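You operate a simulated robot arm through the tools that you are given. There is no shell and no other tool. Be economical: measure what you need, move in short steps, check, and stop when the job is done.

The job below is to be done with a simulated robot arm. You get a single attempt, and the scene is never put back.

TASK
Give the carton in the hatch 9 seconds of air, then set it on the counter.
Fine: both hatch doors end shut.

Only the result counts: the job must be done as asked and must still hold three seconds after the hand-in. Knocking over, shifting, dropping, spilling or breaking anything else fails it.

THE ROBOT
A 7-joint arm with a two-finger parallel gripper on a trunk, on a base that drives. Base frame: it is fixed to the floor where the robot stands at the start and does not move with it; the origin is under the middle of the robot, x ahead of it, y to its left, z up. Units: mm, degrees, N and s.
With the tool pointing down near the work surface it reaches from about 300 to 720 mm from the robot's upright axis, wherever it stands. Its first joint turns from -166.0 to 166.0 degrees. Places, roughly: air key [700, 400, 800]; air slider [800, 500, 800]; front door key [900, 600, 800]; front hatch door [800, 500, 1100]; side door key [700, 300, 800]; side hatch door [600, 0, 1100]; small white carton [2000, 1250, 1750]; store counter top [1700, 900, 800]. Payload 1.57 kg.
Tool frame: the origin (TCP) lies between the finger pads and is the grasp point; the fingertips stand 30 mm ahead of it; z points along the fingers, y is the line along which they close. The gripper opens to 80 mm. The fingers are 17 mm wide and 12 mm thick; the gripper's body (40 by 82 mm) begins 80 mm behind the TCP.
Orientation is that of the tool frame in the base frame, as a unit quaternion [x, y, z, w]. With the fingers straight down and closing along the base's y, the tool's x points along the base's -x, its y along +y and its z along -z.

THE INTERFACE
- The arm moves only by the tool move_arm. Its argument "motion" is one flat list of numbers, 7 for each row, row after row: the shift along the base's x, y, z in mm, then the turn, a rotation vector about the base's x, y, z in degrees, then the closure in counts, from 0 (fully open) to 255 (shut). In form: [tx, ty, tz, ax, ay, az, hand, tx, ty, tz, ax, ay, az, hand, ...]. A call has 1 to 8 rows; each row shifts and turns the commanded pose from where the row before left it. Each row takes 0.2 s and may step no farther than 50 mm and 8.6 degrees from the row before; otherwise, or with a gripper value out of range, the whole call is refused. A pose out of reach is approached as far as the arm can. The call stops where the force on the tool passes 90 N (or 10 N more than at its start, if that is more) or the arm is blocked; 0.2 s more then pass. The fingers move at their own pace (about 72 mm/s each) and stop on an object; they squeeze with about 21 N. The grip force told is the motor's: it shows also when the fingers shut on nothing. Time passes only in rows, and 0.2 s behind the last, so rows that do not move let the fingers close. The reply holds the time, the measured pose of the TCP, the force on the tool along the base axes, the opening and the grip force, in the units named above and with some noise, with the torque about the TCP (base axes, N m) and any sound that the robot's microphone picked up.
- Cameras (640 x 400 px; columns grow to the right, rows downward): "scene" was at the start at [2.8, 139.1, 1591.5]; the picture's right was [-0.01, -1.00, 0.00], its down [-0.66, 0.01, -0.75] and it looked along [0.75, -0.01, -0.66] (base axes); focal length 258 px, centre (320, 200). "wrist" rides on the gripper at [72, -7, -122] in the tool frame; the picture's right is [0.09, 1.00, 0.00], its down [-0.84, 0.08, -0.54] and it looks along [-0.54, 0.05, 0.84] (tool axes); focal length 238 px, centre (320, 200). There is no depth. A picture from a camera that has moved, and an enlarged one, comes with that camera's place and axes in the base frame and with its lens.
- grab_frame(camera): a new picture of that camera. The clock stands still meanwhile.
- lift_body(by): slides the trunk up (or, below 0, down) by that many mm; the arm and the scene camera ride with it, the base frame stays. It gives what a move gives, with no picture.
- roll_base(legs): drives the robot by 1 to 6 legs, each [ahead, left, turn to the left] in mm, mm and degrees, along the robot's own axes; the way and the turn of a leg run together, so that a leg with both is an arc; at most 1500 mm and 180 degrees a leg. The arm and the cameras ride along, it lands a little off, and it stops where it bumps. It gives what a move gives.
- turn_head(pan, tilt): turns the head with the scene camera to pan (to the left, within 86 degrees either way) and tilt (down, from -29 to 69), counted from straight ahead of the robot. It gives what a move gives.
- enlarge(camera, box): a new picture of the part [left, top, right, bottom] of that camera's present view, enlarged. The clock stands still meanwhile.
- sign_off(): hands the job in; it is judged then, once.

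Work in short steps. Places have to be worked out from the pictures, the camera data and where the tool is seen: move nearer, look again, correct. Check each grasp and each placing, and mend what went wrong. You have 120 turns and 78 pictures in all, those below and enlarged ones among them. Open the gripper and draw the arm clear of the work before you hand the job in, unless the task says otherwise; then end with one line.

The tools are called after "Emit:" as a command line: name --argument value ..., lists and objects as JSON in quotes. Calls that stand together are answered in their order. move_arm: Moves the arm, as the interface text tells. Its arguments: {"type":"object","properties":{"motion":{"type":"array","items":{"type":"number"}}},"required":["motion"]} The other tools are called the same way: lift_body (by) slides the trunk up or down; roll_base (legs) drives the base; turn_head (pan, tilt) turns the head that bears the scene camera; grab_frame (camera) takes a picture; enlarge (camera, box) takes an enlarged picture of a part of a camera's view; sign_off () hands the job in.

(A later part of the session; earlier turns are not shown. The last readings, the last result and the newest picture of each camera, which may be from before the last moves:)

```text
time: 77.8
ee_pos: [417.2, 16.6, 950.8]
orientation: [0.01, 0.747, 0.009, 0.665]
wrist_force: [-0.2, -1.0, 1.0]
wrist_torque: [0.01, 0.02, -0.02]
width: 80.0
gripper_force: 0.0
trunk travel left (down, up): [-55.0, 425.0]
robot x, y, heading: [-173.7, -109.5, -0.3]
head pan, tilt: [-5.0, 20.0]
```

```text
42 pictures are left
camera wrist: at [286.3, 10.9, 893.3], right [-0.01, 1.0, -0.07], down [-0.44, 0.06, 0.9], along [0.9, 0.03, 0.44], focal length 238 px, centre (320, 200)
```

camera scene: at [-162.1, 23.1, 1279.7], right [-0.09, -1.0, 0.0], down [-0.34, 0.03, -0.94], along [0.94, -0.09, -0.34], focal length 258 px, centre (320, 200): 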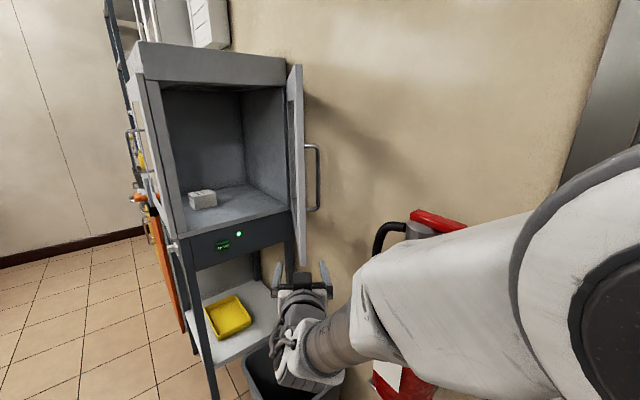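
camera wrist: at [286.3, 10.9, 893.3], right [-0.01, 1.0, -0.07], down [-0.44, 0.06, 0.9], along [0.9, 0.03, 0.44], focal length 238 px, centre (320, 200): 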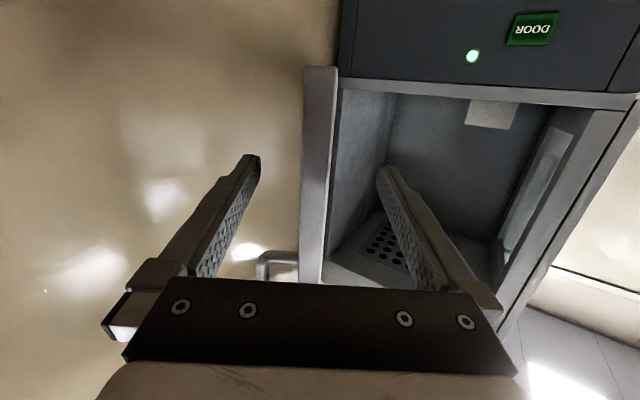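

Fingers straddle the edge. Drive the base left 110 mm to swing the door.

Emit:
roll_base --legs '[[5, 110, 0]]'

Emit:
grab_frame --camera "scene"

```text
time: 79.3
ee_pos: [421.2, 126.7, 950.4]
orientation: [0.012, 0.746, 0.007, 0.665]
wrist_force: [-0.7, -0.6, 0.9]
wrist_torque: [0.02, 0.0, 0.02]
width: 80.1
gripper_force: 0.0
trunk travel left (down, up): [-55.0, 425.0]
robot x, y, heading: [-169.9, 2.1, -0.5]
head pan, tilt: [-5.0, 20.0]
```

```text
41 pictures are left
camera scene: at [-156.3, 134.7, 1279.7], right [-0.09, -1.0, 0.0], down [-0.34, 0.03, -0.94], along [0.94, -0.09, -0.34], focal length 258 px, centre (320, 200)
```

scene: 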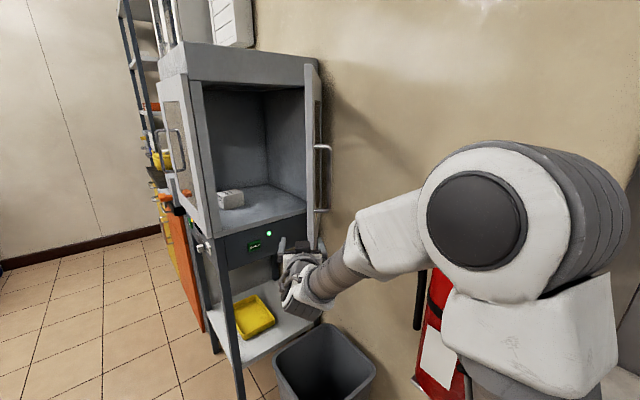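

Door is swinging along. Continue: arm rotates right with the door and moves on, then the base moves left.

Emit:
move_arm --motion '[10, 20, 0, 0, 0, -8, 0, 12, 20, 0, 0, 0, -8, 0, 14, 20, 0, 0, 0, -8, 0]'

Emit:
roll_base --legs '[[10, 60, 0]]'

Emit:
grab_frame --camera "scene"

```text
time: 80.1
ee_pos: [456.8, 188.7, 950.8]
orientation: [0.166, 0.728, -0.131, 0.652]
wrist_force: [-0.6, 0.3, 0.3]
wrist_torque: [0.01, -0.01, 0.01]
width: 79.8
gripper_force: 0.1
trunk travel left (down, up): [-55.0, 425.0]
robot x, y, heading: [-168.8, 1.4, -0.4]
head pan, tilt: [-5.0, 20.0]
```

```text
time: 81.2
ee_pos: [467.6, 247.5, 950.1]
orientation: [0.166, 0.728, -0.131, 0.652]
wrist_force: [0.0, 0.0, 0.0]
wrist_torque: [0.0, 0.0, 0.02]
width: 80.0
gripper_force: 0.0
trunk travel left (down, up): [-55.0, 425.0]
robot x, y, heading: [-156.9, 61.8, -0.5]
head pan, tilt: [-5.0, 20.0]
```

```text
40 pictures are left
camera scene: at [-145.9, 193.8, 1279.7], right [-0.09, -1.0, 0.0], down [-0.34, 0.03, -0.94], along [0.94, -0.09, -0.34], focal length 258 px, centre (320, 200)
```

scene: 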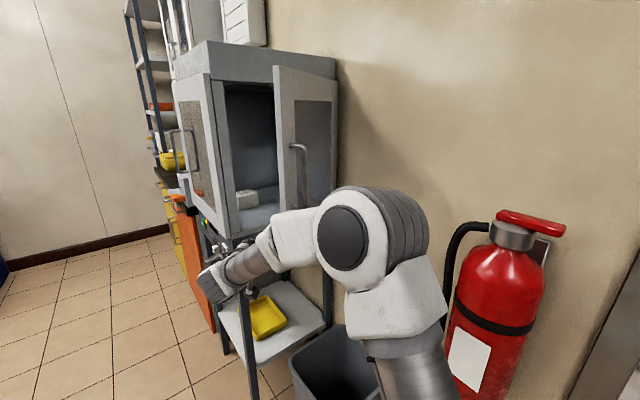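

Door is now ~30° open. Back the tool out along its own axis.

Emit:
move_arm --motion '[-38, 16, 0, 0, 0, 0, 0, -38, 16, 0, 0, 0, 0, 0, -38, 16, 0, 0, 0, 0, 0, -15, 0, 0, 0, 0, 8, 255, 0, -20, 0, 0, 0, 8, 255, 0, -30, 0, 0, 0, 8, 255]'

Emit:
grab_frame --camera "scene"

```text
time: 82.6
ee_pos: [339.8, 245.4, 951.8]
orientation: [0.011, 0.747, 0.009, 0.665]
wrist_force: [-0.9, 0.0, -0.5]
wrist_torque: [-0.02, 0.01, -0.02]
width: 0.0
gripper_force: 18.7
trunk travel left (down, up): [-55.0, 425.0]
robot x, y, heading: [-158.9, 64.1, -0.4]
head pan, tilt: [-5.0, 20.0]
```

```text
39 pictures are left
camera scene: at [-145.8, 194.1, 1279.7], right [-0.09, -1.0, 0.0], down [-0.34, 0.03, -0.94], along [0.94, -0.09, -0.34], focal length 258 px, centre (320, 200)
```

scene: 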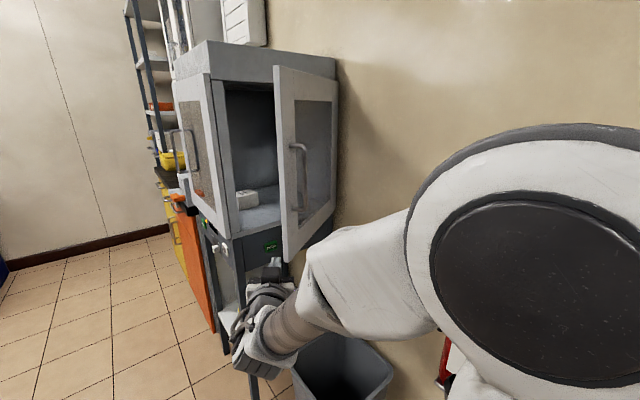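

Door free edge ≈(450,230). Shift right 100 then extend to get outside its face.

Emit:
roll_base --legs '[[0, -100, 0]]'

Emit:
move_arm --motion '[35, 0, 0, 0, 0, 0, 255, 35, 0, 0, 0, 0, 0, 255, 35, 0, 0, 0, 0, 0, 255]'

Emit:
grab_frame --camera "scene"

```text
time: 84.0
ee_pos: [338.9, 145.1, 951.6]
orientation: [0.012, 0.747, 0.007, 0.665]
wrist_force: [0.3, -0.7, -0.3]
wrist_torque: [0.0, 0.01, -0.03]
width: 0.2
gripper_force: 21.6
trunk travel left (down, up): [-55.0, 425.0]
robot x, y, heading: [-158.9, -37.5, -0.4]
head pan, tilt: [-5.0, 20.0]
```

```text
time: 84.8
ee_pos: [445.4, 145.0, 952.2]
orientation: [0.013, 0.747, 0.006, 0.665]
wrist_force: [0.4, 0.2, 1.1]
wrist_torque: [0.04, -0.02, -0.01]
width: 0.0
gripper_force: 20.8
trunk travel left (down, up): [-55.0, 425.0]
robot x, y, heading: [-158.2, -38.9, -0.1]
head pan, tilt: [-5.0, 20.0]
```

```text
38 pictures are left
camera scene: at [-146.8, 93.3, 1279.7], right [-0.09, -1.0, 0.0], down [-0.34, 0.03, -0.94], along [0.94, -0.09, -0.34], focal length 258 px, centre (320, 200)
```

scene: 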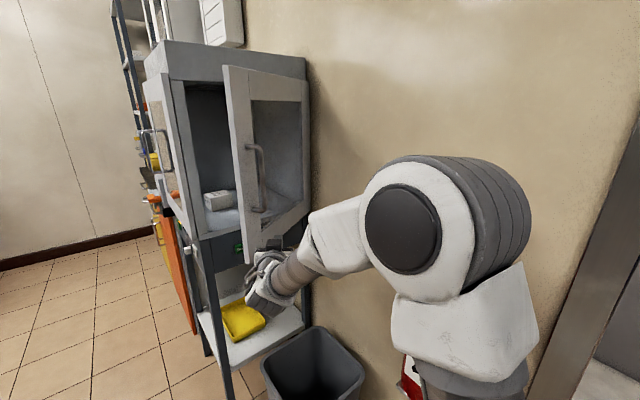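

Now push along the closing arc, first with the arm, then with the base.

Emit:
move_arm --motion '[15, 30, 0, 0, 0, 0, 255, 18, 30, 0, 0, 0, 0, 255, 22, 28, 0, 0, 0, 0, 255]'

Emit:
roll_base --legs '[[40, 50, 0]]'

Emit:
grab_frame --camera "scene"

```text
time: 85.6
ee_pos: [498.5, 233.3, 954.2]
orientation: [0.012, 0.747, 0.007, 0.665]
wrist_force: [-0.1, -0.4, -0.5]
wrist_torque: [-0.01, 0.0, -0.02]
width: 0.2
gripper_force: 21.0
trunk travel left (down, up): [-55.0, 425.0]
robot x, y, heading: [-161.7, -37.3, -0.5]
head pan, tilt: [-5.0, 20.0]
```

```text
time: 86.7
ee_pos: [537.8, 283.4, 954.1]
orientation: [0.012, 0.746, 0.007, 0.665]
wrist_force: [-0.7, 0.2, -0.3]
wrist_torque: [-0.03, -0.01, 0.03]
width: 0.1
gripper_force: 21.3
trunk travel left (down, up): [-55.0, 425.0]
robot x, y, heading: [-119.3, 11.4, -0.3]
head pan, tilt: [-5.0, 20.0]
```

```text
37 pictures are left
camera scene: at [-106.5, 142.8, 1279.7], right [-0.09, -1.0, 0.0], down [-0.34, 0.03, -0.94], along [0.94, -0.09, -0.34], focal length 258 px, centre (320, 200)
```

scene: 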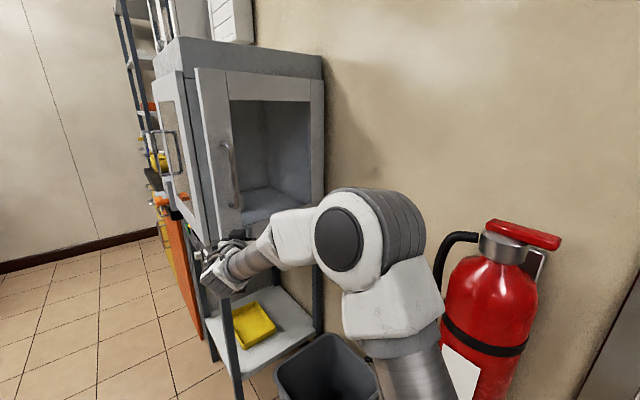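

Nearly closed (≈10°). Push on along the wall direction until it seats.

Emit:
move_arm --motion '[15, 12, 0, 0, 0, 0, 255, 16, 12, 0, 0, 0, 0, 255, 14, 8, 0, 0, 0, 0, 255, 12, 7, 0, 0, 0, 0, 255, 10, 6, 0, 0, 0, 0, 255]'

Emit:
grab_frame --camera "scene"

```text
time: 87.9
ee_pos: [595.8, 322.4, 952.8]
orientation: [0.017, 0.748, 0.004, 0.663]
wrist_force: [-48.0, -19.6, 7.9]
wrist_torque: [0.02, -0.16, -0.14]
width: 0.0
gripper_force: 21.1
trunk travel left (down, up): [-55.0, 425.0]
robot x, y, heading: [-122.6, 11.2, -0.3]
head pan, tilt: [-5.0, 20.0]
stopped in row 5: the force on the tool passed its limit at 111 N (the readings are from after the stop); the commanded pose is now the measured one
```

```text
36 pictures are left
camera scene: at [-112.5, 140.2, 1280.2], right [-0.09, -1.0, 0.0], down [-0.34, 0.03, -0.94], along [0.94, -0.09, -0.34], focal length 258 px, centre (320, 200)
```

scene: 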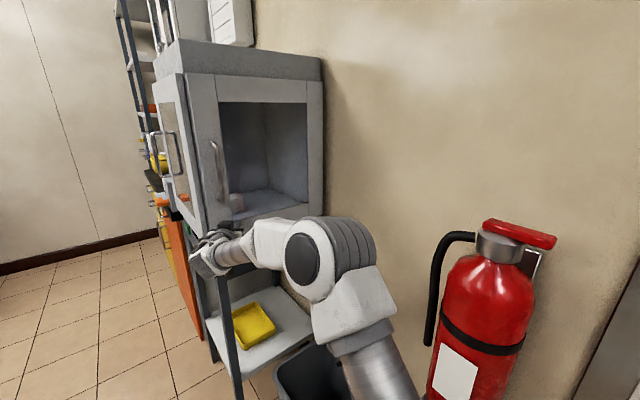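

It seated against the frame (111 N). Back off and check door and lamps.

Emit:
move_arm --motion '[-35, -18, 0, 0, 0, 0, 255, -40, 0, 0, 0, 0, 0, 255, -45, 0, 0, 0, 0, 0, 255]'

Emit:
enlarge --camera "scene" --box '[110, 20, 390, 300]'

```text
time: 88.7
ee_pos: [479.9, 307.5, 946.7]
orientation: [0.014, 0.751, 0.004, 0.661]
wrist_force: [0.2, -0.7, -0.4]
wrist_torque: [0.01, 0.01, -0.01]
width: 0.0
gripper_force: 21.3
trunk travel left (down, up): [-55.0, 425.0]
robot x, y, heading: [-120.4, 8.8, -0.2]
head pan, tilt: [-5.0, 20.0]
```

```text
1.43 times, centred on (250, 160) of scene
camera zoom: at [-107.3, 142.4, 1279.7], right [-0.09, -1.0, 0.0], down [-0.34, 0.03, -0.94], along [0.94, -0.09, -0.34], focal length 369 px, centre (420, 257)
```

zoom: 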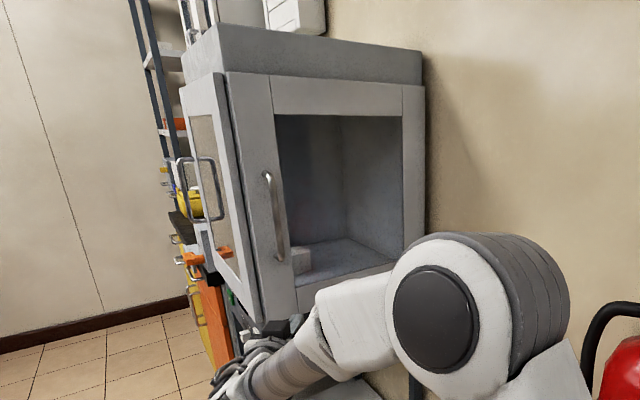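

Side door is shut. Retract, lower the trunk, and drive back to the front-panel stance.

Emit:
move_arm --motion '[-45, 0, 0, 0, 0, 0, 255, -45, 0, 0, 0, 0, 0, 255, -40, 0, 0, 0, 0, 0, 255]'

Emit:
roll_base --legs '[[0, 1000, 0], [220, 90, 0], [0, 0, -58]]'

Emit:
lift_body --by -55

Emit:
grab_frame --camera "wrist"

```text
time: 89.5
ee_pos: [349.7, 309.5, 943.7]
orientation: [0.014, 0.751, 0.004, 0.661]
wrist_force: [0.0, 0.3, 0.3]
wrist_torque: [-0.02, -0.04, -0.01]
width: 0.0
gripper_force: 20.5
trunk travel left (down, up): [-55.0, 425.0]
robot x, y, heading: [-121.8, 9.7, -0.5]
head pan, tilt: [-5.0, 20.0]
```

```text
time: 102.5
ee_pos: [617.2, 877.2, 944.1]
orientation: [0.375, 0.65, -0.315, 0.581]
wrist_force: [0.4, -0.6, 0.3]
wrist_torque: [0.0, -0.01, -0.02]
width: 0.0
gripper_force: 21.4
trunk travel left (down, up): [-55.0, 425.0]
robot x, y, heading: [118.0, 1110.7, -57.9]
head pan, tilt: [-5.0, 20.0]
```

```text
time: 103.4
ee_pos: [618.0, 877.3, 889.3]
orientation: [0.375, 0.65, -0.315, 0.581]
wrist_force: [0.3, 0.2, -0.2]
wrist_torque: [-0.02, 0.01, -0.02]
width: 0.0
gripper_force: 20.6
trunk travel left (down, up): [0.0, 480.0]
robot x, y, heading: [112.2, 1111.2, -57.9]
head pan, tilt: [-5.0, 20.0]
```

```text
34 pictures are left
camera wrist: at [544.5, 984.0, 833.5], right [0.85, 0.53, -0.07], down [-0.18, 0.4, 0.9], along [0.5, -0.75, 0.43], focal length 238 px, centre (320, 200)
```

wrist: 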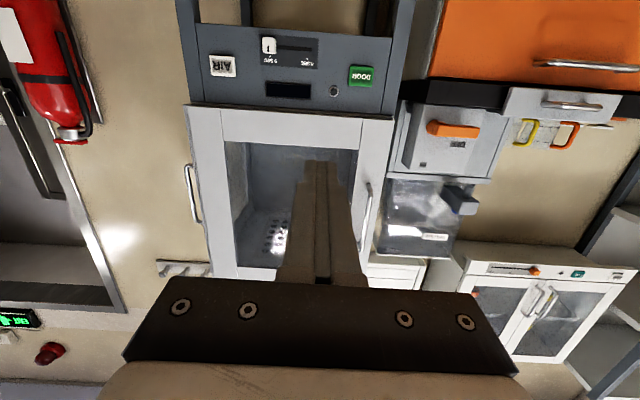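

Panel ahead, slider still at 9. Approach AIR key (≈(657,445,808)) with closed fingers.

Emit:
move_arm --motion '[-1, -45, -10, 0, 0, 0, 255, -1, -45, -10, 0, 0, 0, 255, -1, -45, -10, 0, 0, 0, 255, -1, -45, -10, 0, 0, 0, 255, -1, -45, -10, 0, 0, 0, 255, -1, -45, -10, 0, 0, 0, 255, 0, -45, -9, 0, 0, 0, 255, 0, -45, -8, 0, 0, 0, 255]'

Emit:
enlarge --camera "wrist" --box '[160, 60, 480, 260]'

```text
time: 105.2
ee_pos: [609.5, 518.3, 814.4]
orientation: [0.375, 0.65, -0.315, 0.581]
wrist_force: [0.4, -0.2, -0.5]
wrist_torque: [0.05, -0.01, -0.02]
width: 0.0
gripper_force: 21.8
trunk travel left (down, up): [0.0, 480.0]
robot x, y, heading: [114.4, 1114.6, -57.8]
head pan, tilt: [-5.0, 20.0]
```

```text
2.00 times, centred on (320, 160) of wrist
camera zoom: at [538.3, 625.4, 757.6], right [0.85, 0.53, -0.07], down [-0.18, 0.4, 0.9], along [0.5, -0.75, 0.43], focal length 477 px, centre (320, 280)
```

zoom: 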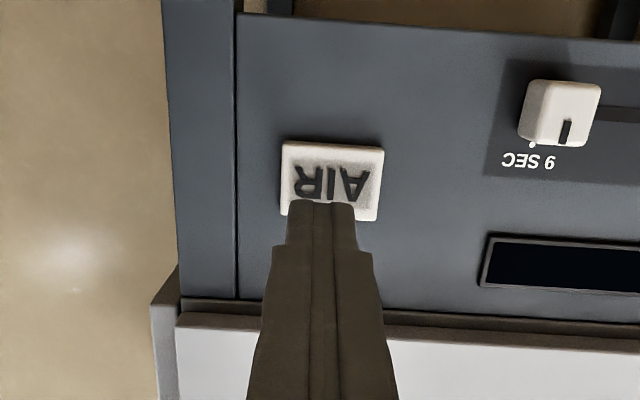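

Tip lines up with AIR, shift 5 mm left and press in.

Emit:
move_arm --motion '[20, -23, -1, 0, 0, 0, 255, 5, -8, 0, 0, 0, 0, 255, 3, -5, 0, 0, 0, 0, 255, 2, -3.4, 0, 0, 0, 0, 255]'

Emit:
enlarge --camera "wrist" --box '[160, 60, 480, 260]'

```text
time: 106.2
ee_pos: [640.4, 477.8, 811.8]
orientation: [0.374, 0.65, -0.315, 0.581]
wrist_force: [0.7, -0.7, -0.6]
wrist_torque: [0.02, 0.0, -0.02]
width: 0.0
gripper_force: 20.6
trunk travel left (down, up): [0.0, 480.0]
robot x, y, heading: [111.7, 1113.8, -58.2]
head pan, tilt: [-5.0, 20.0]
```

```text
2.00 times, centred on (320, 160) of wrist
camera zoom: at [568.6, 585.2, 755.5], right [0.85, 0.53, -0.07], down [-0.18, 0.4, 0.9], along [0.5, -0.75, 0.43], focal length 477 px, centre (320, 280)
```

zoom: 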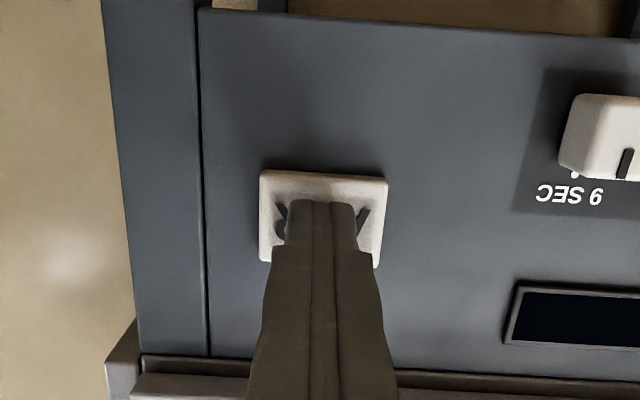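

Just about touching; press a few mm more.

Emit:
move_arm --motion '[1.6, -2.6, 0, 0, 0, 0, 255, 1.6, -2.6, 0, 0, 0, 0, 255, 1.6, -2.6, 0, 0, 0, 0, 255]'

```text
time: 107.0
ee_pos: [646.3, 469.9, 811.1]
orientation: [0.374, 0.65, -0.315, 0.581]
wrist_force: [-2.4, 2.9, 0.0]
wrist_torque: [0.01, 0.01, -0.01]
width: 0.0
gripper_force: 21.2
trunk travel left (down, up): [0.0, 480.0]
robot x, y, heading: [115.2, 1114.2, -57.9]
head pan, tilt: [-5.0, 20.0]
heard: click
```

Click heard. Back off and look at the panel.

Emit:
move_arm --motion '[-20, 32, 0, 0, 0, 0, 255, -20, 32, 0, 0, 0, 0, 255]'

Emit:
enlarge --camera "wrist" --box '[240, 60, 560, 260]'

```text
time: 107.6
ee_pos: [604.3, 534.3, 811.5]
orientation: [0.374, 0.651, -0.315, 0.581]
wrist_force: [0.0, 0.3, -1.0]
wrist_torque: [0.01, 0.0, 0.03]
width: 0.1
gripper_force: 21.1
trunk travel left (down, up): [0.0, 480.0]
robot x, y, heading: [113.8, 1110.1, -58.1]
head pan, tilt: [-5.0, 20.0]
```

```text
2.00 times, centred on (400, 160) of wrist
camera zoom: at [532.5, 641.5, 754.6], right [0.85, 0.53, -0.07], down [-0.18, 0.4, 0.9], along [0.5, -0.75, 0.43], focal length 477 px, centre (160, 280)
```

zoom: 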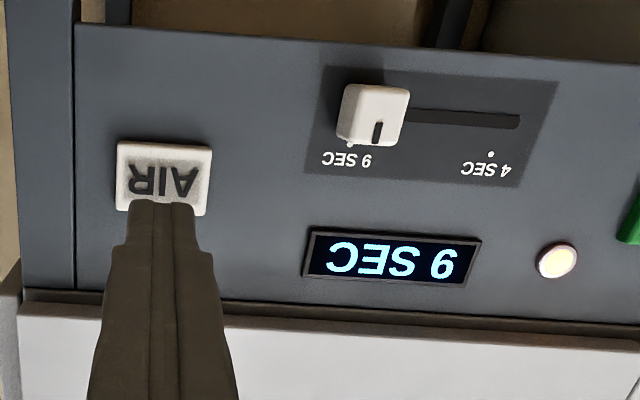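

AIR runs at "9 SEC". Meanwhile back off and move the base left toward the DOOR key.

Emit:
move_arm --motion '[-21, 34, 0, 0, 0, 0, 255, -21, 34, 0, 0, 0, 0, 255]'

Emit:
roll_base --legs '[[0, 150, 0]]'

Emit:
move_arm --motion '[25, 15, 0, 0, 0, 0, 255, 25, 15, 0, 0, 0, 0, 255, 25, 15, 0, 0, 0, 0, 255, 25, 15, 0, 0, 0, 0, 255, 0, 0, 0, 0, 0, 0, 255, 0, 0, 0, 0, 0, 0, 255, 0, 0, 0, 0, 0, 0, 255, 0, 0, 0, 0, 0, 0, 255]'

Emit:
move_arm --motion '[0, 0, 0, 0, 0, 0, 255, 0, 0, 0, 0, 0, 0, 255, 0, 0, 0, 0, 0, 0, 255, 0, 0, 0, 0, 0, 0, 255, 0, 0, 0, 0, 0, 0, 255, 0, 0, 0, 0, 0, 0, 255, 0, 0, 0, 0, 0, 0, 255, 0, 0, 0, 0, 0, 0, 255]'

Emit:
grab_frame --camera "wrist"

```text
time: 108.2
ee_pos: [562.3, 600.0, 810.7]
orientation: [0.374, 0.651, -0.315, 0.581]
wrist_force: [0.3, 1.1, -0.2]
wrist_torque: [-0.04, 0.0, 0.02]
width: 0.0
gripper_force: 20.8
trunk travel left (down, up): [0.0, 480.0]
robot x, y, heading: [115.6, 1111.6, -58.0]
head pan, tilt: [-5.0, 20.0]
```

```text
time: 110.0
ee_pos: [687.0, 678.0, 810.5]
orientation: [0.375, 0.65, -0.316, 0.58]
wrist_force: [-1.2, -0.2, 0.3]
wrist_torque: [-0.05, -0.03, 0.02]
width: 0.0
gripper_force: 21.0
trunk travel left (down, up): [0.0, 480.0]
robot x, y, heading: [236.7, 1194.4, -58.3]
head pan, tilt: [-5.0, 20.0]
```

```text
time: 111.8
ee_pos: [786.1, 740.0, 810.5]
orientation: [0.375, 0.65, -0.316, 0.581]
wrist_force: [0.1, -0.8, 0.4]
wrist_torque: [-0.01, 0.02, -0.01]
width: 0.0
gripper_force: 21.3
trunk travel left (down, up): [0.0, 480.0]
robot x, y, heading: [242.1, 1192.2, -58.0]
head pan, tilt: [-5.0, 20.0]
```

```text
time: 113.6
ee_pos: [785.9, 740.5, 810.4]
orientation: [0.376, 0.65, -0.316, 0.58]
wrist_force: [-0.9, 0.4, -0.2]
wrist_torque: [0.01, 0.0, 0.01]
width: 0.0
gripper_force: 21.1
trunk travel left (down, up): [0.0, 480.0]
robot x, y, heading: [240.2, 1191.7, -58.3]
head pan, tilt: [-5.0, 20.0]
```

```text
30 pictures are left
camera wrist: at [714.7, 847.3, 754.5], right [0.85, 0.53, -0.07], down [-0.18, 0.4, 0.9], along [0.5, -0.75, 0.43], focal length 238 px, centre (320, 200)
```

wrist: 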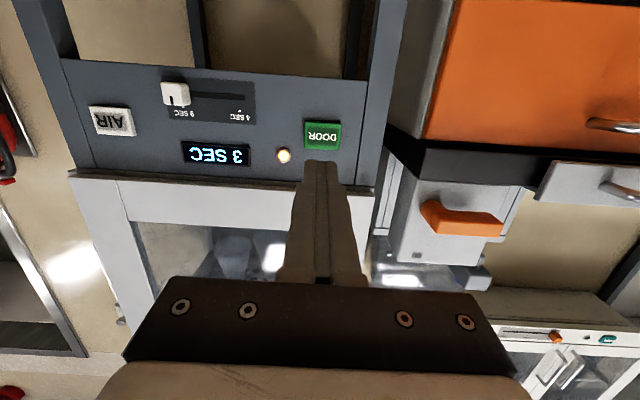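

Counting down (3). DOOR key is in line; advance part way while the count ends.

Emit:
move_arm --motion '[14, -22, 1, 0, 0, 0, 255, 14, -22, 1, 0, 0, 0, 255, 14, -22, 1, 0, 0, 0, 255, 14, -22, 0, 0, 0, 0, 255, 0, 0, 0, 0, 0, 0, 255, 0, 0, 0, 0, 0, 0, 255, 0, 0, 0, 0, 0, 0, 255, 0, 0, 0, 0, 0, 0, 255]'

Emit:
move_arm --motion '[0, 0, 0, 0, 0, 0, 255, 0, 0, 0, 0, 0, 0, 255, 0, 0, 0, 0, 0, 0, 255, 0, 0, 0, 0, 0, 0, 255, 0, 0, 0, 0, 0, 0, 255, 0, 0, 0, 0, 0, 0, 255, 0, 0, 0, 0, 0, 0, 255, 0, 0, 0, 0, 0, 0, 255]'

Emit:
enlarge --camera "wrist" --box '[160, 60, 480, 260]'

```text
time: 115.4
ee_pos: [842.5, 652.4, 813.2]
orientation: [0.376, 0.65, -0.316, 0.58]
wrist_force: [0.0, -0.5, 0.4]
wrist_torque: [0.0, 0.01, -0.02]
width: 0.1
gripper_force: 21.6
trunk travel left (down, up): [0.0, 480.0]
robot x, y, heading: [237.9, 1193.4, -58.2]
head pan, tilt: [-5.0, 20.0]
```

```text
time: 117.2
ee_pos: [841.9, 653.7, 813.4]
orientation: [0.375, 0.65, -0.315, 0.581]
wrist_force: [0.4, 0.1, -0.7]
wrist_torque: [0.02, 0.03, -0.03]
width: 0.0
gripper_force: 21.3
trunk travel left (down, up): [0.0, 480.0]
robot x, y, heading: [242.1, 1190.5, -58.1]
head pan, tilt: [-5.0, 20.0]
```

```text
2.00 times, centred on (320, 160) of wrist
camera zoom: at [770.1, 759.0, 756.4], right [0.85, 0.53, -0.07], down [-0.18, 0.4, 0.9], along [0.5, -0.75, 0.43], focal length 477 px, centre (320, 280)
```

zoom: 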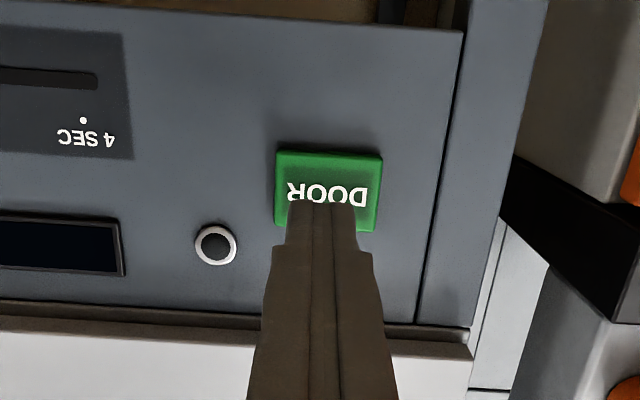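

Air finished (display and lamp off). Press DOOR.

Emit:
move_arm --motion '[13, -18, 0, 0, 0, 0, 255, 11, -17, 0, 0, 0, 0, 255, 3, -5, 0, 0, 0, 0, 255, 1.6, -2.6, 0, 0, 0, 0, 255, 1.6, -2.6, 0, 0, 0, 0, 255]'

```text
time: 118.4
ee_pos: [869.7, 610.5, 813.7]
orientation: [0.376, 0.65, -0.316, 0.58]
wrist_force: [-30.2, 28.0, 7.4]
wrist_torque: [-0.27, -0.31, -0.18]
width: 0.0
gripper_force: 21.1
trunk travel left (down, up): [0.0, 480.0]
robot x, y, heading: [239.8, 1194.8, -58.1]
head pan, tilt: [-5.0, 20.0]
heard: click
stopped in row 5: the force on the tool passed its limit at 96 N (the readings are from after the stop); the commanded pose is now the measured one
```

Clicked. Back off and look at the front door.

Emit:
move_arm --motion '[-20, 32, 0, 0, 0, 0, 255, -20, 32, 0, 0, 0, 0, 255, -20, 32, 0, 0, 0, 0, 255, -20, 32, 0, 0, 0, 0, 255]'

Emit:
grab_frame --camera "wrist"

Emit:
grab_frame --camera "scene"

```text
time: 119.4
ee_pos: [788.8, 737.9, 811.1]
orientation: [0.377, 0.652, -0.315, 0.577]
wrist_force: [0.2, -0.7, 0.2]
wrist_torque: [-0.03, 0.0, 0.01]
width: 0.0
gripper_force: 21.3
trunk travel left (down, up): [0.0, 480.0]
robot x, y, heading: [236.6, 1193.7, -57.7]
head pan, tilt: [-5.0, 20.0]
```

```text
28 pictures are left
camera wrist: at [717.1, 845.2, 756.3], right [0.85, 0.53, -0.07], down [-0.17, 0.39, 0.9], along [0.5, -0.75, 0.42], focal length 238 px, centre (320, 200)
```

wrist: 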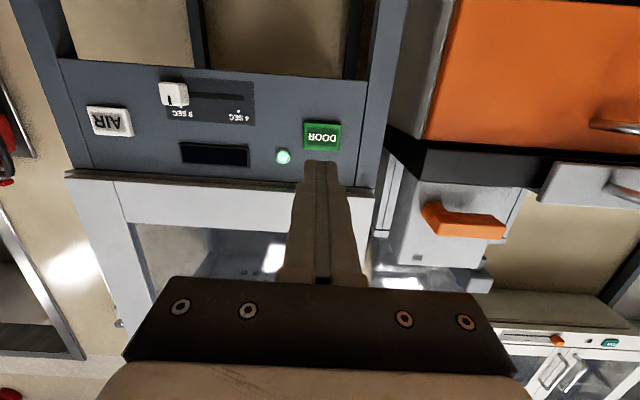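

```text
27 pictures are left
camera scene: at [355.7, 1251.6, 1224.7], right [-0.89, -0.45, 0.0], down [-0.15, 0.31, -0.94], along [0.43, -0.84, -0.34], focal length 258 px, centre (320, 200)
```

scene: 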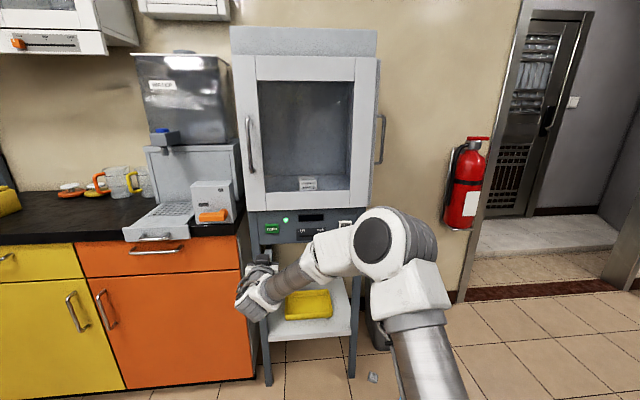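

Front door lamp is green: unlocked. Handle bar ≈(895,644), z 1034–1188. Raise the trunk 300, line up with the handle.

Emit:
lift_body --by 300

Emit:
move_arm --motion '[17, 11, 0, 0, 0, 0, 0, 17, 11, 0, 0, 0, 0, 0, 0, 0, 0, 0, 0, 0, 0]'

Emit:
grab_frame --camera "wrist"

```text
time: 122.4
ee_pos: [789.8, 736.6, 1110.9]
orientation: [0.376, 0.652, -0.315, 0.578]
wrist_force: [0.4, -0.1, -0.2]
wrist_torque: [-0.03, 0.03, 0.02]
width: 0.0
gripper_force: 21.3
trunk travel left (down, up): [-300.0, 180.0]
robot x, y, heading: [234.5, 1194.0, -58.3]
head pan, tilt: [-5.0, 20.0]
```

```text
time: 123.2
ee_pos: [825.2, 759.1, 1112.3]
orientation: [0.376, 0.652, -0.315, 0.578]
wrist_force: [0.3, 0.6, -0.2]
wrist_torque: [0.04, 0.0, -0.01]
width: 79.4
gripper_force: 0.0
trunk travel left (down, up): [-300.0, 180.0]
robot x, y, heading: [240.7, 1191.5, -58.0]
head pan, tilt: [-5.0, 20.0]
```

```text
26 pictures are left
camera wrist: at [752.3, 865.9, 1056.7], right [0.85, 0.53, -0.07], down [-0.17, 0.39, 0.9], along [0.5, -0.75, 0.42], focal length 238 px, centre (320, 200)
```

wrist: 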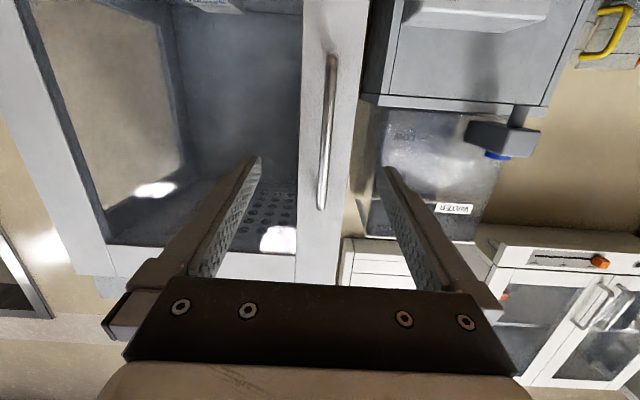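

Handle is in line (shift 5 mm left). Advance to ~95 mm from plane and look.

Emit:
move_arm --motion '[17, -24, 0, 0, 0, 0, 0, 17, -24, 0, 0, 0, 0, 0, 16, -26, 0, 0, 0, 0, 0, 16, -26, 0, 0, 0, 0, 0]'

Emit:
grab_frame --camera "wrist"

```text
time: 124.2
ee_pos: [888.9, 661.0, 1112.2]
orientation: [0.376, 0.652, -0.315, 0.578]
wrist_force: [0.4, 0.3, -0.8]
wrist_torque: [-0.01, -0.01, -0.01]
width: 79.6
gripper_force: 0.1
trunk travel left (down, up): [-300.0, 180.0]
robot x, y, heading: [238.7, 1191.4, -57.9]
head pan, tilt: [-5.0, 20.0]
```

```text
25 pictures are left
camera wrist: at [817.1, 767.9, 1057.1], right [0.85, 0.53, -0.07], down [-0.17, 0.39, 0.9], along [0.5, -0.75, 0.42], focal length 238 px, centre (320, 200)
```

wrist: 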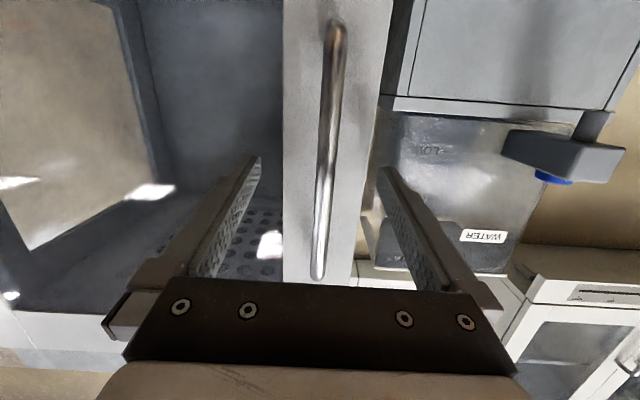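

Bar appears nearly between the pads. Advance 10 mm and close.

Emit:
move_arm --motion '[6, -8, 0, 0, 0, 0, 0, 0, 0, 0, 0, 0, 0, 255, 0, 0, 0, 0, 0, 0, 255, 0, 0, 0, 0, 0, 0, 255]'

```text
time: 125.2
ee_pos: [896.6, 652.4, 1113.4]
orientation: [0.376, 0.653, -0.315, 0.578]
wrist_force: [3.2, 2.5, 1.1]
wrist_torque: [0.05, 0.47, 0.0]
width: 12.2
gripper_force: 26.2
trunk travel left (down, up): [-300.0, 180.0]
robot x, y, heading: [239.8, 1193.2, -57.9]
head pan, tilt: [-5.0, 20.0]
```

Gripped the bar (12 mm). Pull open along the arc, turning with it.

Emit:
move_arm --motion '[-21, 24, 0, 0, 0, 4, 255, -22, 22, 0, 0, 0, 5, 255, -25, 20, 0, 0, 0, 5, 255, -25, 18, 0, 0, 0, 5, 255, -28, 15, 0, 0, 0, 5, 255, -28, 14, 0, 0, 0, 5, 255]'

Emit:
grab_frame --camera "scene"

```text
time: 126.6
ee_pos: [782.2, 748.7, 1099.8]
orientation: [0.221, 0.736, -0.171, 0.616]
wrist_force: [-28.7, -55.4, 21.7]
wrist_torque: [-0.62, 0.27, 0.1]
width: 14.4
gripper_force: 30.7
out of reach, approached as far as the arm can: row 4, 5
trunk travel left (down, up): [-300.0, 180.0]
robot x, y, heading: [240.3, 1194.2, -58.1]
head pan, tilt: [-5.0, 20.0]
```

```text
24 pictures are left
camera scene: at [350.7, 1245.6, 1526.0], right [-0.89, -0.45, -0.01], down [-0.15, 0.31, -0.94], along [0.42, -0.84, -0.34], focal length 258 px, centre (320, 200)
```

scene: 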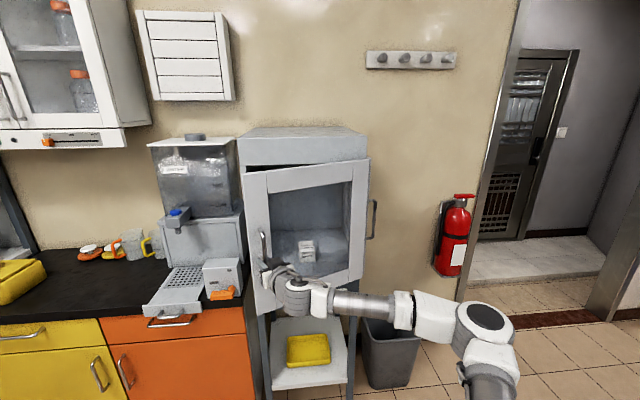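

Door ≈25° open, arm near a limit. Release the handle and back off.

Emit:
move_arm --motion '[0, 0, 0, 0, 0, 0, 0, 0, 0, 0, 0, 0, 0, 0, -25, 16, 0, 0, 0, 0, 0, -25, 16, 0, 0, 0, 0, 0, -25, 16, 0, 0, 0, 0, 0]'

Emit:
grab_frame --camera "wrist"

```text
time: 127.8
ee_pos: [717.1, 808.6, 1093.2]
orientation: [0.213, 0.742, -0.162, 0.615]
wrist_force: [-11.5, -41.5, -3.0]
wrist_torque: [-0.3, 0.07, 0.45]
width: 80.5
gripper_force: 0.1
trunk travel left (down, up): [-300.0, 180.0]
robot x, y, heading: [235.7, 1190.8, -57.9]
head pan, tilt: [-5.0, 20.0]
```

```text
23 pictures are left
camera wrist: at [599.1, 871.3, 1045.2], right [0.5, 0.86, -0.07], down [-0.29, 0.24, 0.93], along [0.82, -0.44, 0.37], focal length 238 px, centre (320, 200)
```

wrist: 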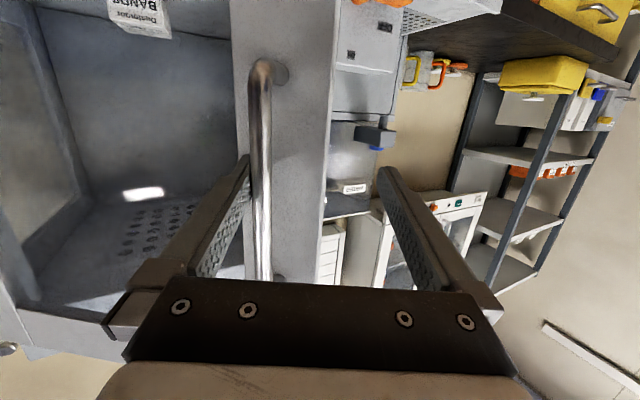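

The right finger still leans on the handle; slide 25 mm right to centre then back out.

Emit:
move_arm --motion '[-12, -21, 0, 0, 0, 0, 0, -5, -9, 0, 0, 0, 0, 0]'

Emit:
move_arm --motion '[-25, 14, 0, 0, 0, 0, 0, -25, 14, 0, 0, 0, 0, 0, -25, 14, 0, 0, 0, 0, 0]'

Emit:
grab_frame --camera "scene"

```text
time: 128.4
ee_pos: [705.3, 794.8, 1094.0]
orientation: [0.201, 0.744, -0.153, 0.619]
wrist_force: [-0.1, 0.4, 0.4]
wrist_torque: [-0.01, -0.01, 0.02]
width: 80.1
gripper_force: 0.1
trunk travel left (down, up): [-300.0, 180.0]
robot x, y, heading: [239.4, 1192.1, -58.0]
head pan, tilt: [-5.0, 20.0]
```

```text
time: 129.2
ee_pos: [629.0, 832.4, 1093.6]
orientation: [0.204, 0.743, -0.156, 0.617]
wrist_force: [0.6, -1.2, 0.5]
wrist_torque: [0.0, 0.05, -0.01]
width: 79.9
gripper_force: 0.1
trunk travel left (down, up): [-300.0, 180.0]
robot x, y, heading: [237.5, 1192.0, -58.2]
head pan, tilt: [-5.0, 20.0]
```

```text
22 pictures are left
camera scene: at [355.7, 1251.7, 1524.7], right [-0.89, -0.45, 0.0], down [-0.15, 0.3, -0.94], along [0.43, -0.84, -0.34], focal length 258 px, centre (320, 200)
```

scene: 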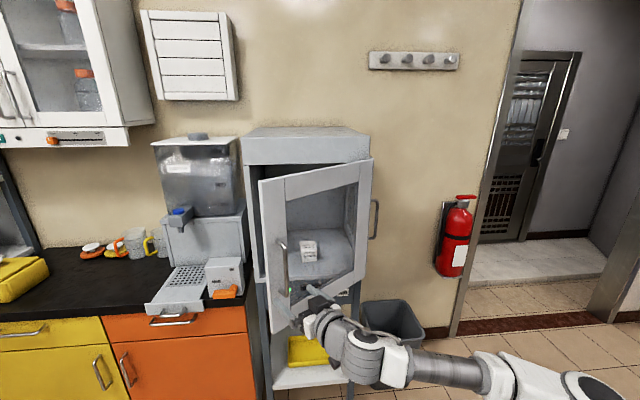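

Door is ~36–45° open. I'll swing the tool to the left beyond the door's edge, straighten it, and then push the door from inside.

Emit:
move_arm --motion '[41, 27, 0, 0, 0, -7, 255, 41, 27, 0, 0, 0, -7, 255, 41, 27, 0, 0, 0, -7, 255, 41, 27, 0, 0, 0, -7, 255]'

Emit:
grab_frame --camera "wrist"

```text
time: 130.2
ee_pos: [787.8, 937.0, 1097.8]
orientation: [0.38, 0.671, -0.3, 0.561]
wrist_force: [-0.2, 0.7, 1.0]
wrist_torque: [0.0, -0.01, 0.04]
width: 0.1
gripper_force: 21.4
out of reach, approached as far as the arm can: row 1
trunk travel left (down, up): [-300.0, 180.0]
robot x, y, heading: [240.1, 1189.9, -58.3]
head pan, tilt: [-5.0, 20.0]
```

```text
21 pictures are left
camera wrist: at [712.3, 1045.2, 1050.0], right [0.84, 0.54, -0.07], down [-0.15, 0.35, 0.93], along [0.53, -0.76, 0.37], focal length 238 px, centre (320, 200)
```

wrist: 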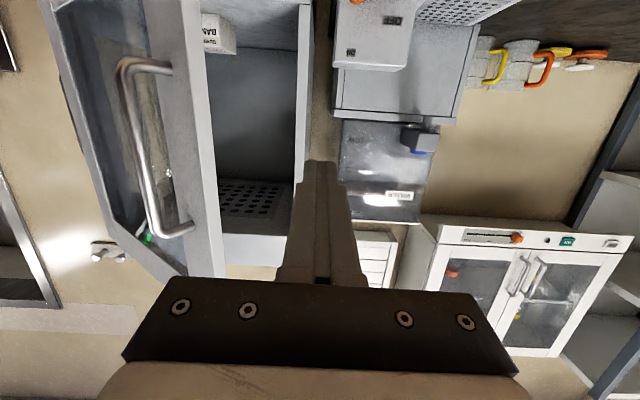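

Advance beside the door's edge, then push right with the base.

Emit:
move_arm --motion '[22, -36, 0, 0, 0, 0, 255, 22, -36, 0, 0, 0, 0, 255, 22, -36, 0, 0, 0, 0, 255]'

Emit:
roll_base --legs '[[0, -270, 0]]'

Emit:
grab_frame --camera "scene"

```text
time: 131.0
ee_pos: [856.3, 827.9, 1099.6]
orientation: [0.378, 0.672, -0.3, 0.561]
wrist_force: [-0.2, -0.1, 1.1]
wrist_torque: [0.01, -0.03, -0.01]
width: 0.0
gripper_force: 20.9
trunk travel left (down, up): [-300.0, 180.0]
robot x, y, heading: [238.1, 1190.8, -58.1]
head pan, tilt: [-5.0, 20.0]
```

```text
time: 132.8
ee_pos: [739.1, 767.4, 1100.6]
orientation: [0.369, 0.679, -0.289, 0.565]
wrist_force: [-0.4, 1.3, 0.9]
wrist_torque: [-0.01, 0.0, -0.11]
width: 0.0
gripper_force: 21.1
trunk travel left (down, up): [-300.0, 180.0]
robot x, y, heading: [115.3, 1116.4, -58.2]
head pan, tilt: [-5.0, 20.0]
stopped in leg 1: the robot was blocked; the commanded pose is now the measured one
```

```text
20 pictures are left
camera scene: at [231.9, 1175.9, 1524.7], right [-0.89, -0.45, 0.0], down [-0.16, 0.3, -0.94], along [0.43, -0.84, -0.34], focal length 258 px, centre (320, 200)
```

scene: 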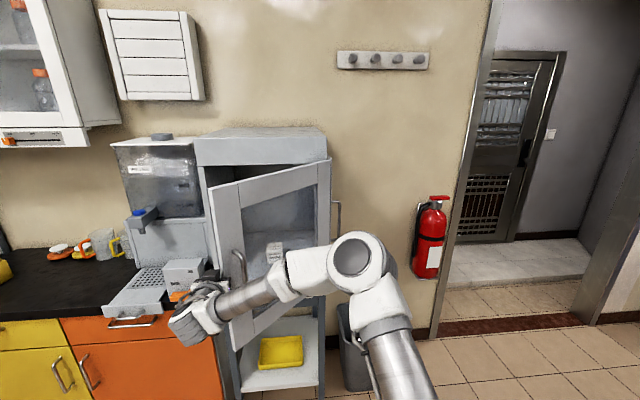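

Blocked at ~47°: my forearm meets the door's handle side. I'll back out and pull via the handle from a heading square to the door instead.

Emit:
move_arm --motion '[30, 19, 0, 0, 0, 0, 255, -18, 32, 0, 0, 0, 0, 255, -22, 36, 0, 0, 0, 0, 255, -22, 36, 0, 0, 0, 0, 255, -22, 36, 0, 0, 0, 0, 255]'

Emit:
grab_frame --camera "scene"

```text
time: 134.0
ee_pos: [682.6, 924.3, 1101.1]
orientation: [0.371, 0.678, -0.29, 0.564]
wrist_force: [-0.1, 0.5, -0.1]
wrist_torque: [-0.02, 0.0, 0.03]
width: 0.3
gripper_force: 21.2
trunk travel left (down, up): [-300.0, 180.0]
robot x, y, heading: [114.7, 1115.3, -57.9]
head pan, tilt: [-5.0, 20.0]
```

```text
19 pictures are left
camera scene: at [232.0, 1175.6, 1524.7], right [-0.89, -0.45, 0.0], down [-0.15, 0.3, -0.94], along [0.43, -0.84, -0.34], focal length 258 px, centre (320, 200)
```

scene: 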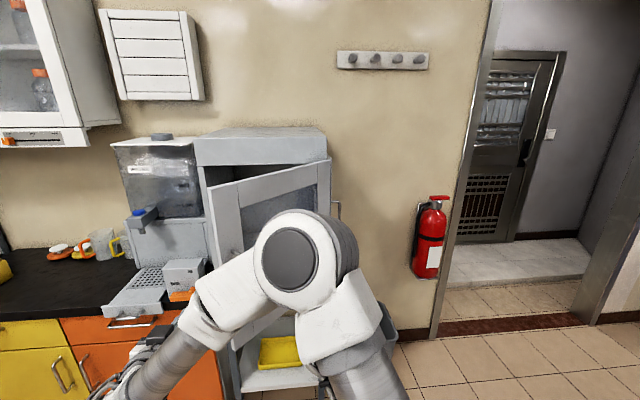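

Bring the arm in, rotate the base 46° left and slide so the tool faces the handle squarely.

Emit:
move_arm --motion '[-20, 30, 0, 0, 0, 0, 0, -38, -24, 0, 0, 0, 0, 0, -38, -24, 0, 0, 0, 0, 0, -38, -24, 0, 0, 0, 0, 0, -38, -24, 0, 0, 0, 0, 0]'

Emit:
roll_base --legs '[[0, 0, 46.5], [0, -330, 0]]'

Emit:
grab_frame --camera "wrist"

```text
time: 135.2
ee_pos: [511.3, 860.2, 1099.7]
orientation: [0.37, 0.679, -0.289, 0.564]
wrist_force: [-0.6, -0.7, 0.3]
wrist_torque: [-0.03, -0.03, 0.01]
width: 80.0
gripper_force: 0.0
trunk travel left (down, up): [-300.0, 180.0]
robot x, y, heading: [111.2, 1118.9, -57.9]
head pan, tilt: [-5.0, 20.0]
```

```text
time: 141.0
ee_pos: [506.2, 900.7, 1100.3]
orientation: [0.078, 0.769, -0.048, 0.633]
wrist_force: [0.5, 0.5, -0.1]
wrist_torque: [0.01, -0.04, -0.01]
width: 79.8
gripper_force: 0.1
trunk travel left (down, up): [-300.0, 180.0]
robot x, y, heading: [45.3, 802.2, -12.2]
head pan, tilt: [-5.0, 20.0]
```

```text
18 pictures are left
camera wrist: at [373.2, 918.7, 1053.2], right [0.16, 0.98, -0.07], down [-0.35, 0.12, 0.93], along [0.92, -0.13, 0.37], focal length 238 px, centre (320, 200)
```

wrist: 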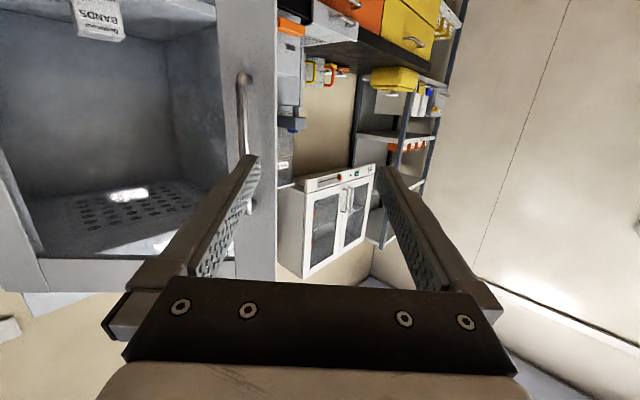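

Handle ≈(642,787). Slide base right 88 mm, then extend toward it.

Emit:
roll_base --legs '[[0, -88, 0]]'

Emit:
move_arm --motion '[35, -6, 0, 0, 0, 0, 0, 35, -6, 0, 0, 0, 0, 0, 30, -6, 0, 0, 0, 0, 0]'

Emit:
grab_frame --camera "wrist"

```text
time: 142.3
ee_pos: [486.3, 818.3, 1100.8]
orientation: [0.077, 0.769, -0.047, 0.633]
wrist_force: [0.8, -0.1, 0.6]
wrist_torque: [-0.04, -0.02, -0.04]
width: 79.9
gripper_force: 0.1
trunk travel left (down, up): [-300.0, 180.0]
robot x, y, heading: [28.5, 708.5, -12.2]
head pan, tilt: [-5.0, 20.0]
```

```text
time: 143.1
ee_pos: [588.3, 797.1, 1099.6]
orientation: [0.077, 0.77, -0.047, 0.632]
wrist_force: [0.2, -0.6, 0.1]
wrist_torque: [-0.01, 0.01, 0.03]
width: 80.3
gripper_force: 0.1
trunk travel left (down, up): [-300.0, 180.0]
robot x, y, heading: [24.4, 711.8, -12.1]
head pan, tilt: [-5.0, 20.0]
```

```text
17 pictures are left
camera wrist: at [456.1, 814.6, 1053.5], right [0.16, 0.98, -0.07], down [-0.35, 0.12, 0.93], along [0.92, -0.12, 0.37], focal length 238 px, centre (320, 200)
```

wrist: 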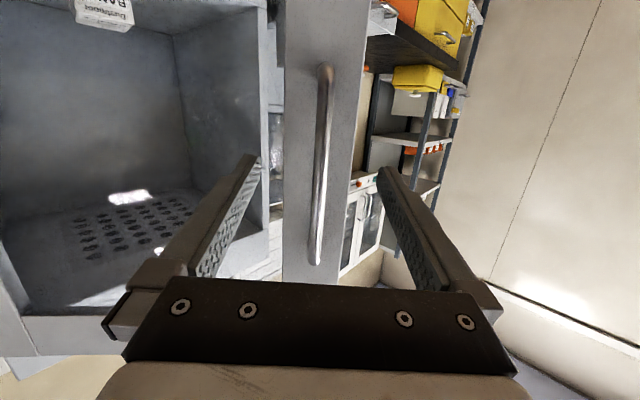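

Centred on the bar. Advance 50 mm and grip.

Emit:
move_arm --motion '[25, -4, 0, 0, 0, 0, 0, 24, -4, 0, 0, 0, 0, 0, 0, 0, 0, 0, 0, 0, 255, 0, 0, 0, 0, 0, 0, 255, 0, 0, 0, 0, 0, 0, 255]'

```text
time: 144.3
ee_pos: [636.0, 789.5, 1100.7]
orientation: [0.077, 0.77, -0.048, 0.632]
wrist_force: [-1.1, -2.4, 0.0]
wrist_torque: [-0.39, 0.14, -0.01]
width: 12.1
gripper_force: 27.0
trunk travel left (down, up): [-300.0, 180.0]
robot x, y, heading: [26.8, 708.5, -12.3]
head pan, tilt: [-5.0, 20.0]
```

Gripped. Pull by driving back along the arc, with wrist yaw in between.

Emit:
roll_base --legs '[[-104, -31, 0]]'

Emit:
move_arm --motion '[0, 0, 0, 0, 0, 8, 255, 0, 0, 0, 0, 0, 8, 255]'

Emit:
roll_base --legs '[[-86, -55, 0]]'

Emit:
grab_frame --camera "scene"

```text
time: 145.6
ee_pos: [528.4, 786.8, 1101.4]
orientation: [0.076, 0.77, -0.047, 0.632]
wrist_force: [-2.3, 14.9, -0.5]
wrist_torque: [-0.43, 0.35, 0.05]
width: 12.1
gripper_force: 29.6
trunk travel left (down, up): [-300.0, 180.0]
robot x, y, heading: [-81.4, 705.0, -12.1]
head pan, tilt: [-5.0, 20.0]
```

```text
time: 146.2
ee_pos: [528.7, 785.0, 1100.1]
orientation: [-0.005, 0.773, 0.02, 0.634]
wrist_force: [-1.5, 1.9, -0.3]
wrist_torque: [-0.54, 0.45, 0.01]
width: 12.1
gripper_force: 29.6
out of reach, approached as far as the arm can: row 2
trunk travel left (down, up): [-300.0, 180.0]
robot x, y, heading: [-81.8, 706.3, -12.4]
head pan, tilt: [-5.0, 20.0]
```

```text
time: 147.5
ee_pos: [431.3, 754.8, 1099.8]
orientation: [-0.008, 0.774, 0.022, 0.633]
wrist_force: [-12.9, 23.3, -4.0]
wrist_torque: [-0.5, 0.05, 0.09]
width: 12.2
gripper_force: 29.7
trunk travel left (down, up): [-300.0, 180.0]
robot x, y, heading: [-177.3, 669.9, -12.3]
head pan, tilt: [-5.0, 20.0]
```

```text
16 pictures are left
camera scene: at [-138.7, 797.8, 1524.4], right [-0.3, -0.95, 0.0], down [-0.33, 0.1, -0.94], along [0.9, -0.28, -0.34], focal length 258 px, centre (320, 200)
```

scene: 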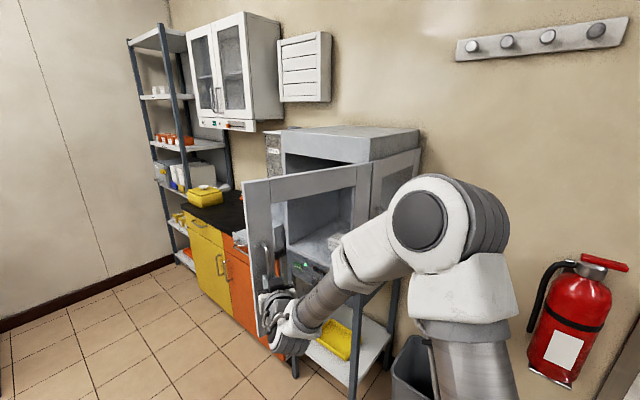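

Door ≈82°. Pull a little more for clearance.

Emit:
roll_base --legs '[[-45, -45, 0]]'

Emit:
move_arm --motion '[0, 0, 0, 0, 0, 0, 0, 0, 0, 0, 0, 0, 0, 0, -30, 0, 0, 0, 0, 0, 0, -35, 0, 0, 0, 0, 0, 0, -35, 0, 0, 0, 0, 0, 0]'

Emit:
grab_frame --camera "wrist"

```text
time: 148.5
ee_pos: [377.7, 722.5, 1101.5]
orientation: [-0.01, 0.774, 0.024, 0.633]
wrist_force: [-14.5, 22.3, -1.0]
wrist_torque: [-0.46, -0.07, 0.1]
width: 12.1
gripper_force: 28.8
trunk travel left (down, up): [-300.0, 180.0]
robot x, y, heading: [-231.0, 638.8, -12.4]
head pan, tilt: [-5.0, 20.0]
```

```text
time: 149.7
ee_pos: [279.8, 721.2, 1099.6]
orientation: [-0.01, 0.775, 0.025, 0.632]
wrist_force: [-0.6, -0.9, 0.2]
wrist_torque: [0.02, 0.0, 0.0]
width: 79.8
gripper_force: 0.1
trunk travel left (down, up): [-300.0, 180.0]
robot x, y, heading: [-230.8, 634.7, -12.3]
head pan, tilt: [-5.0, 20.0]
```

```text
15 pictures are left
camera wrist: at [146.0, 707.6, 1053.5], right [-0.06, 1.0, -0.06], down [-0.37, 0.04, 0.93], along [0.93, 0.08, 0.36], focal length 238 px, centre (320, 200)
```

wrist: 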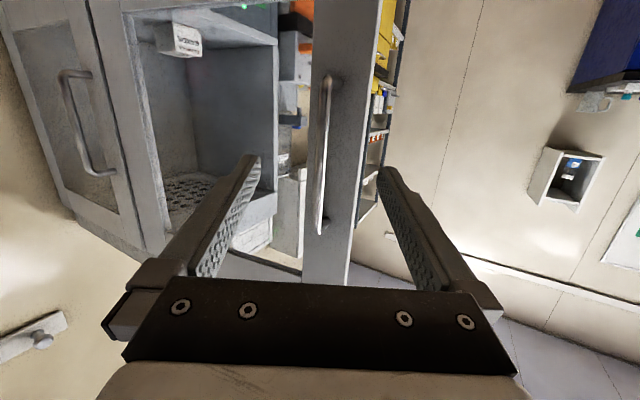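

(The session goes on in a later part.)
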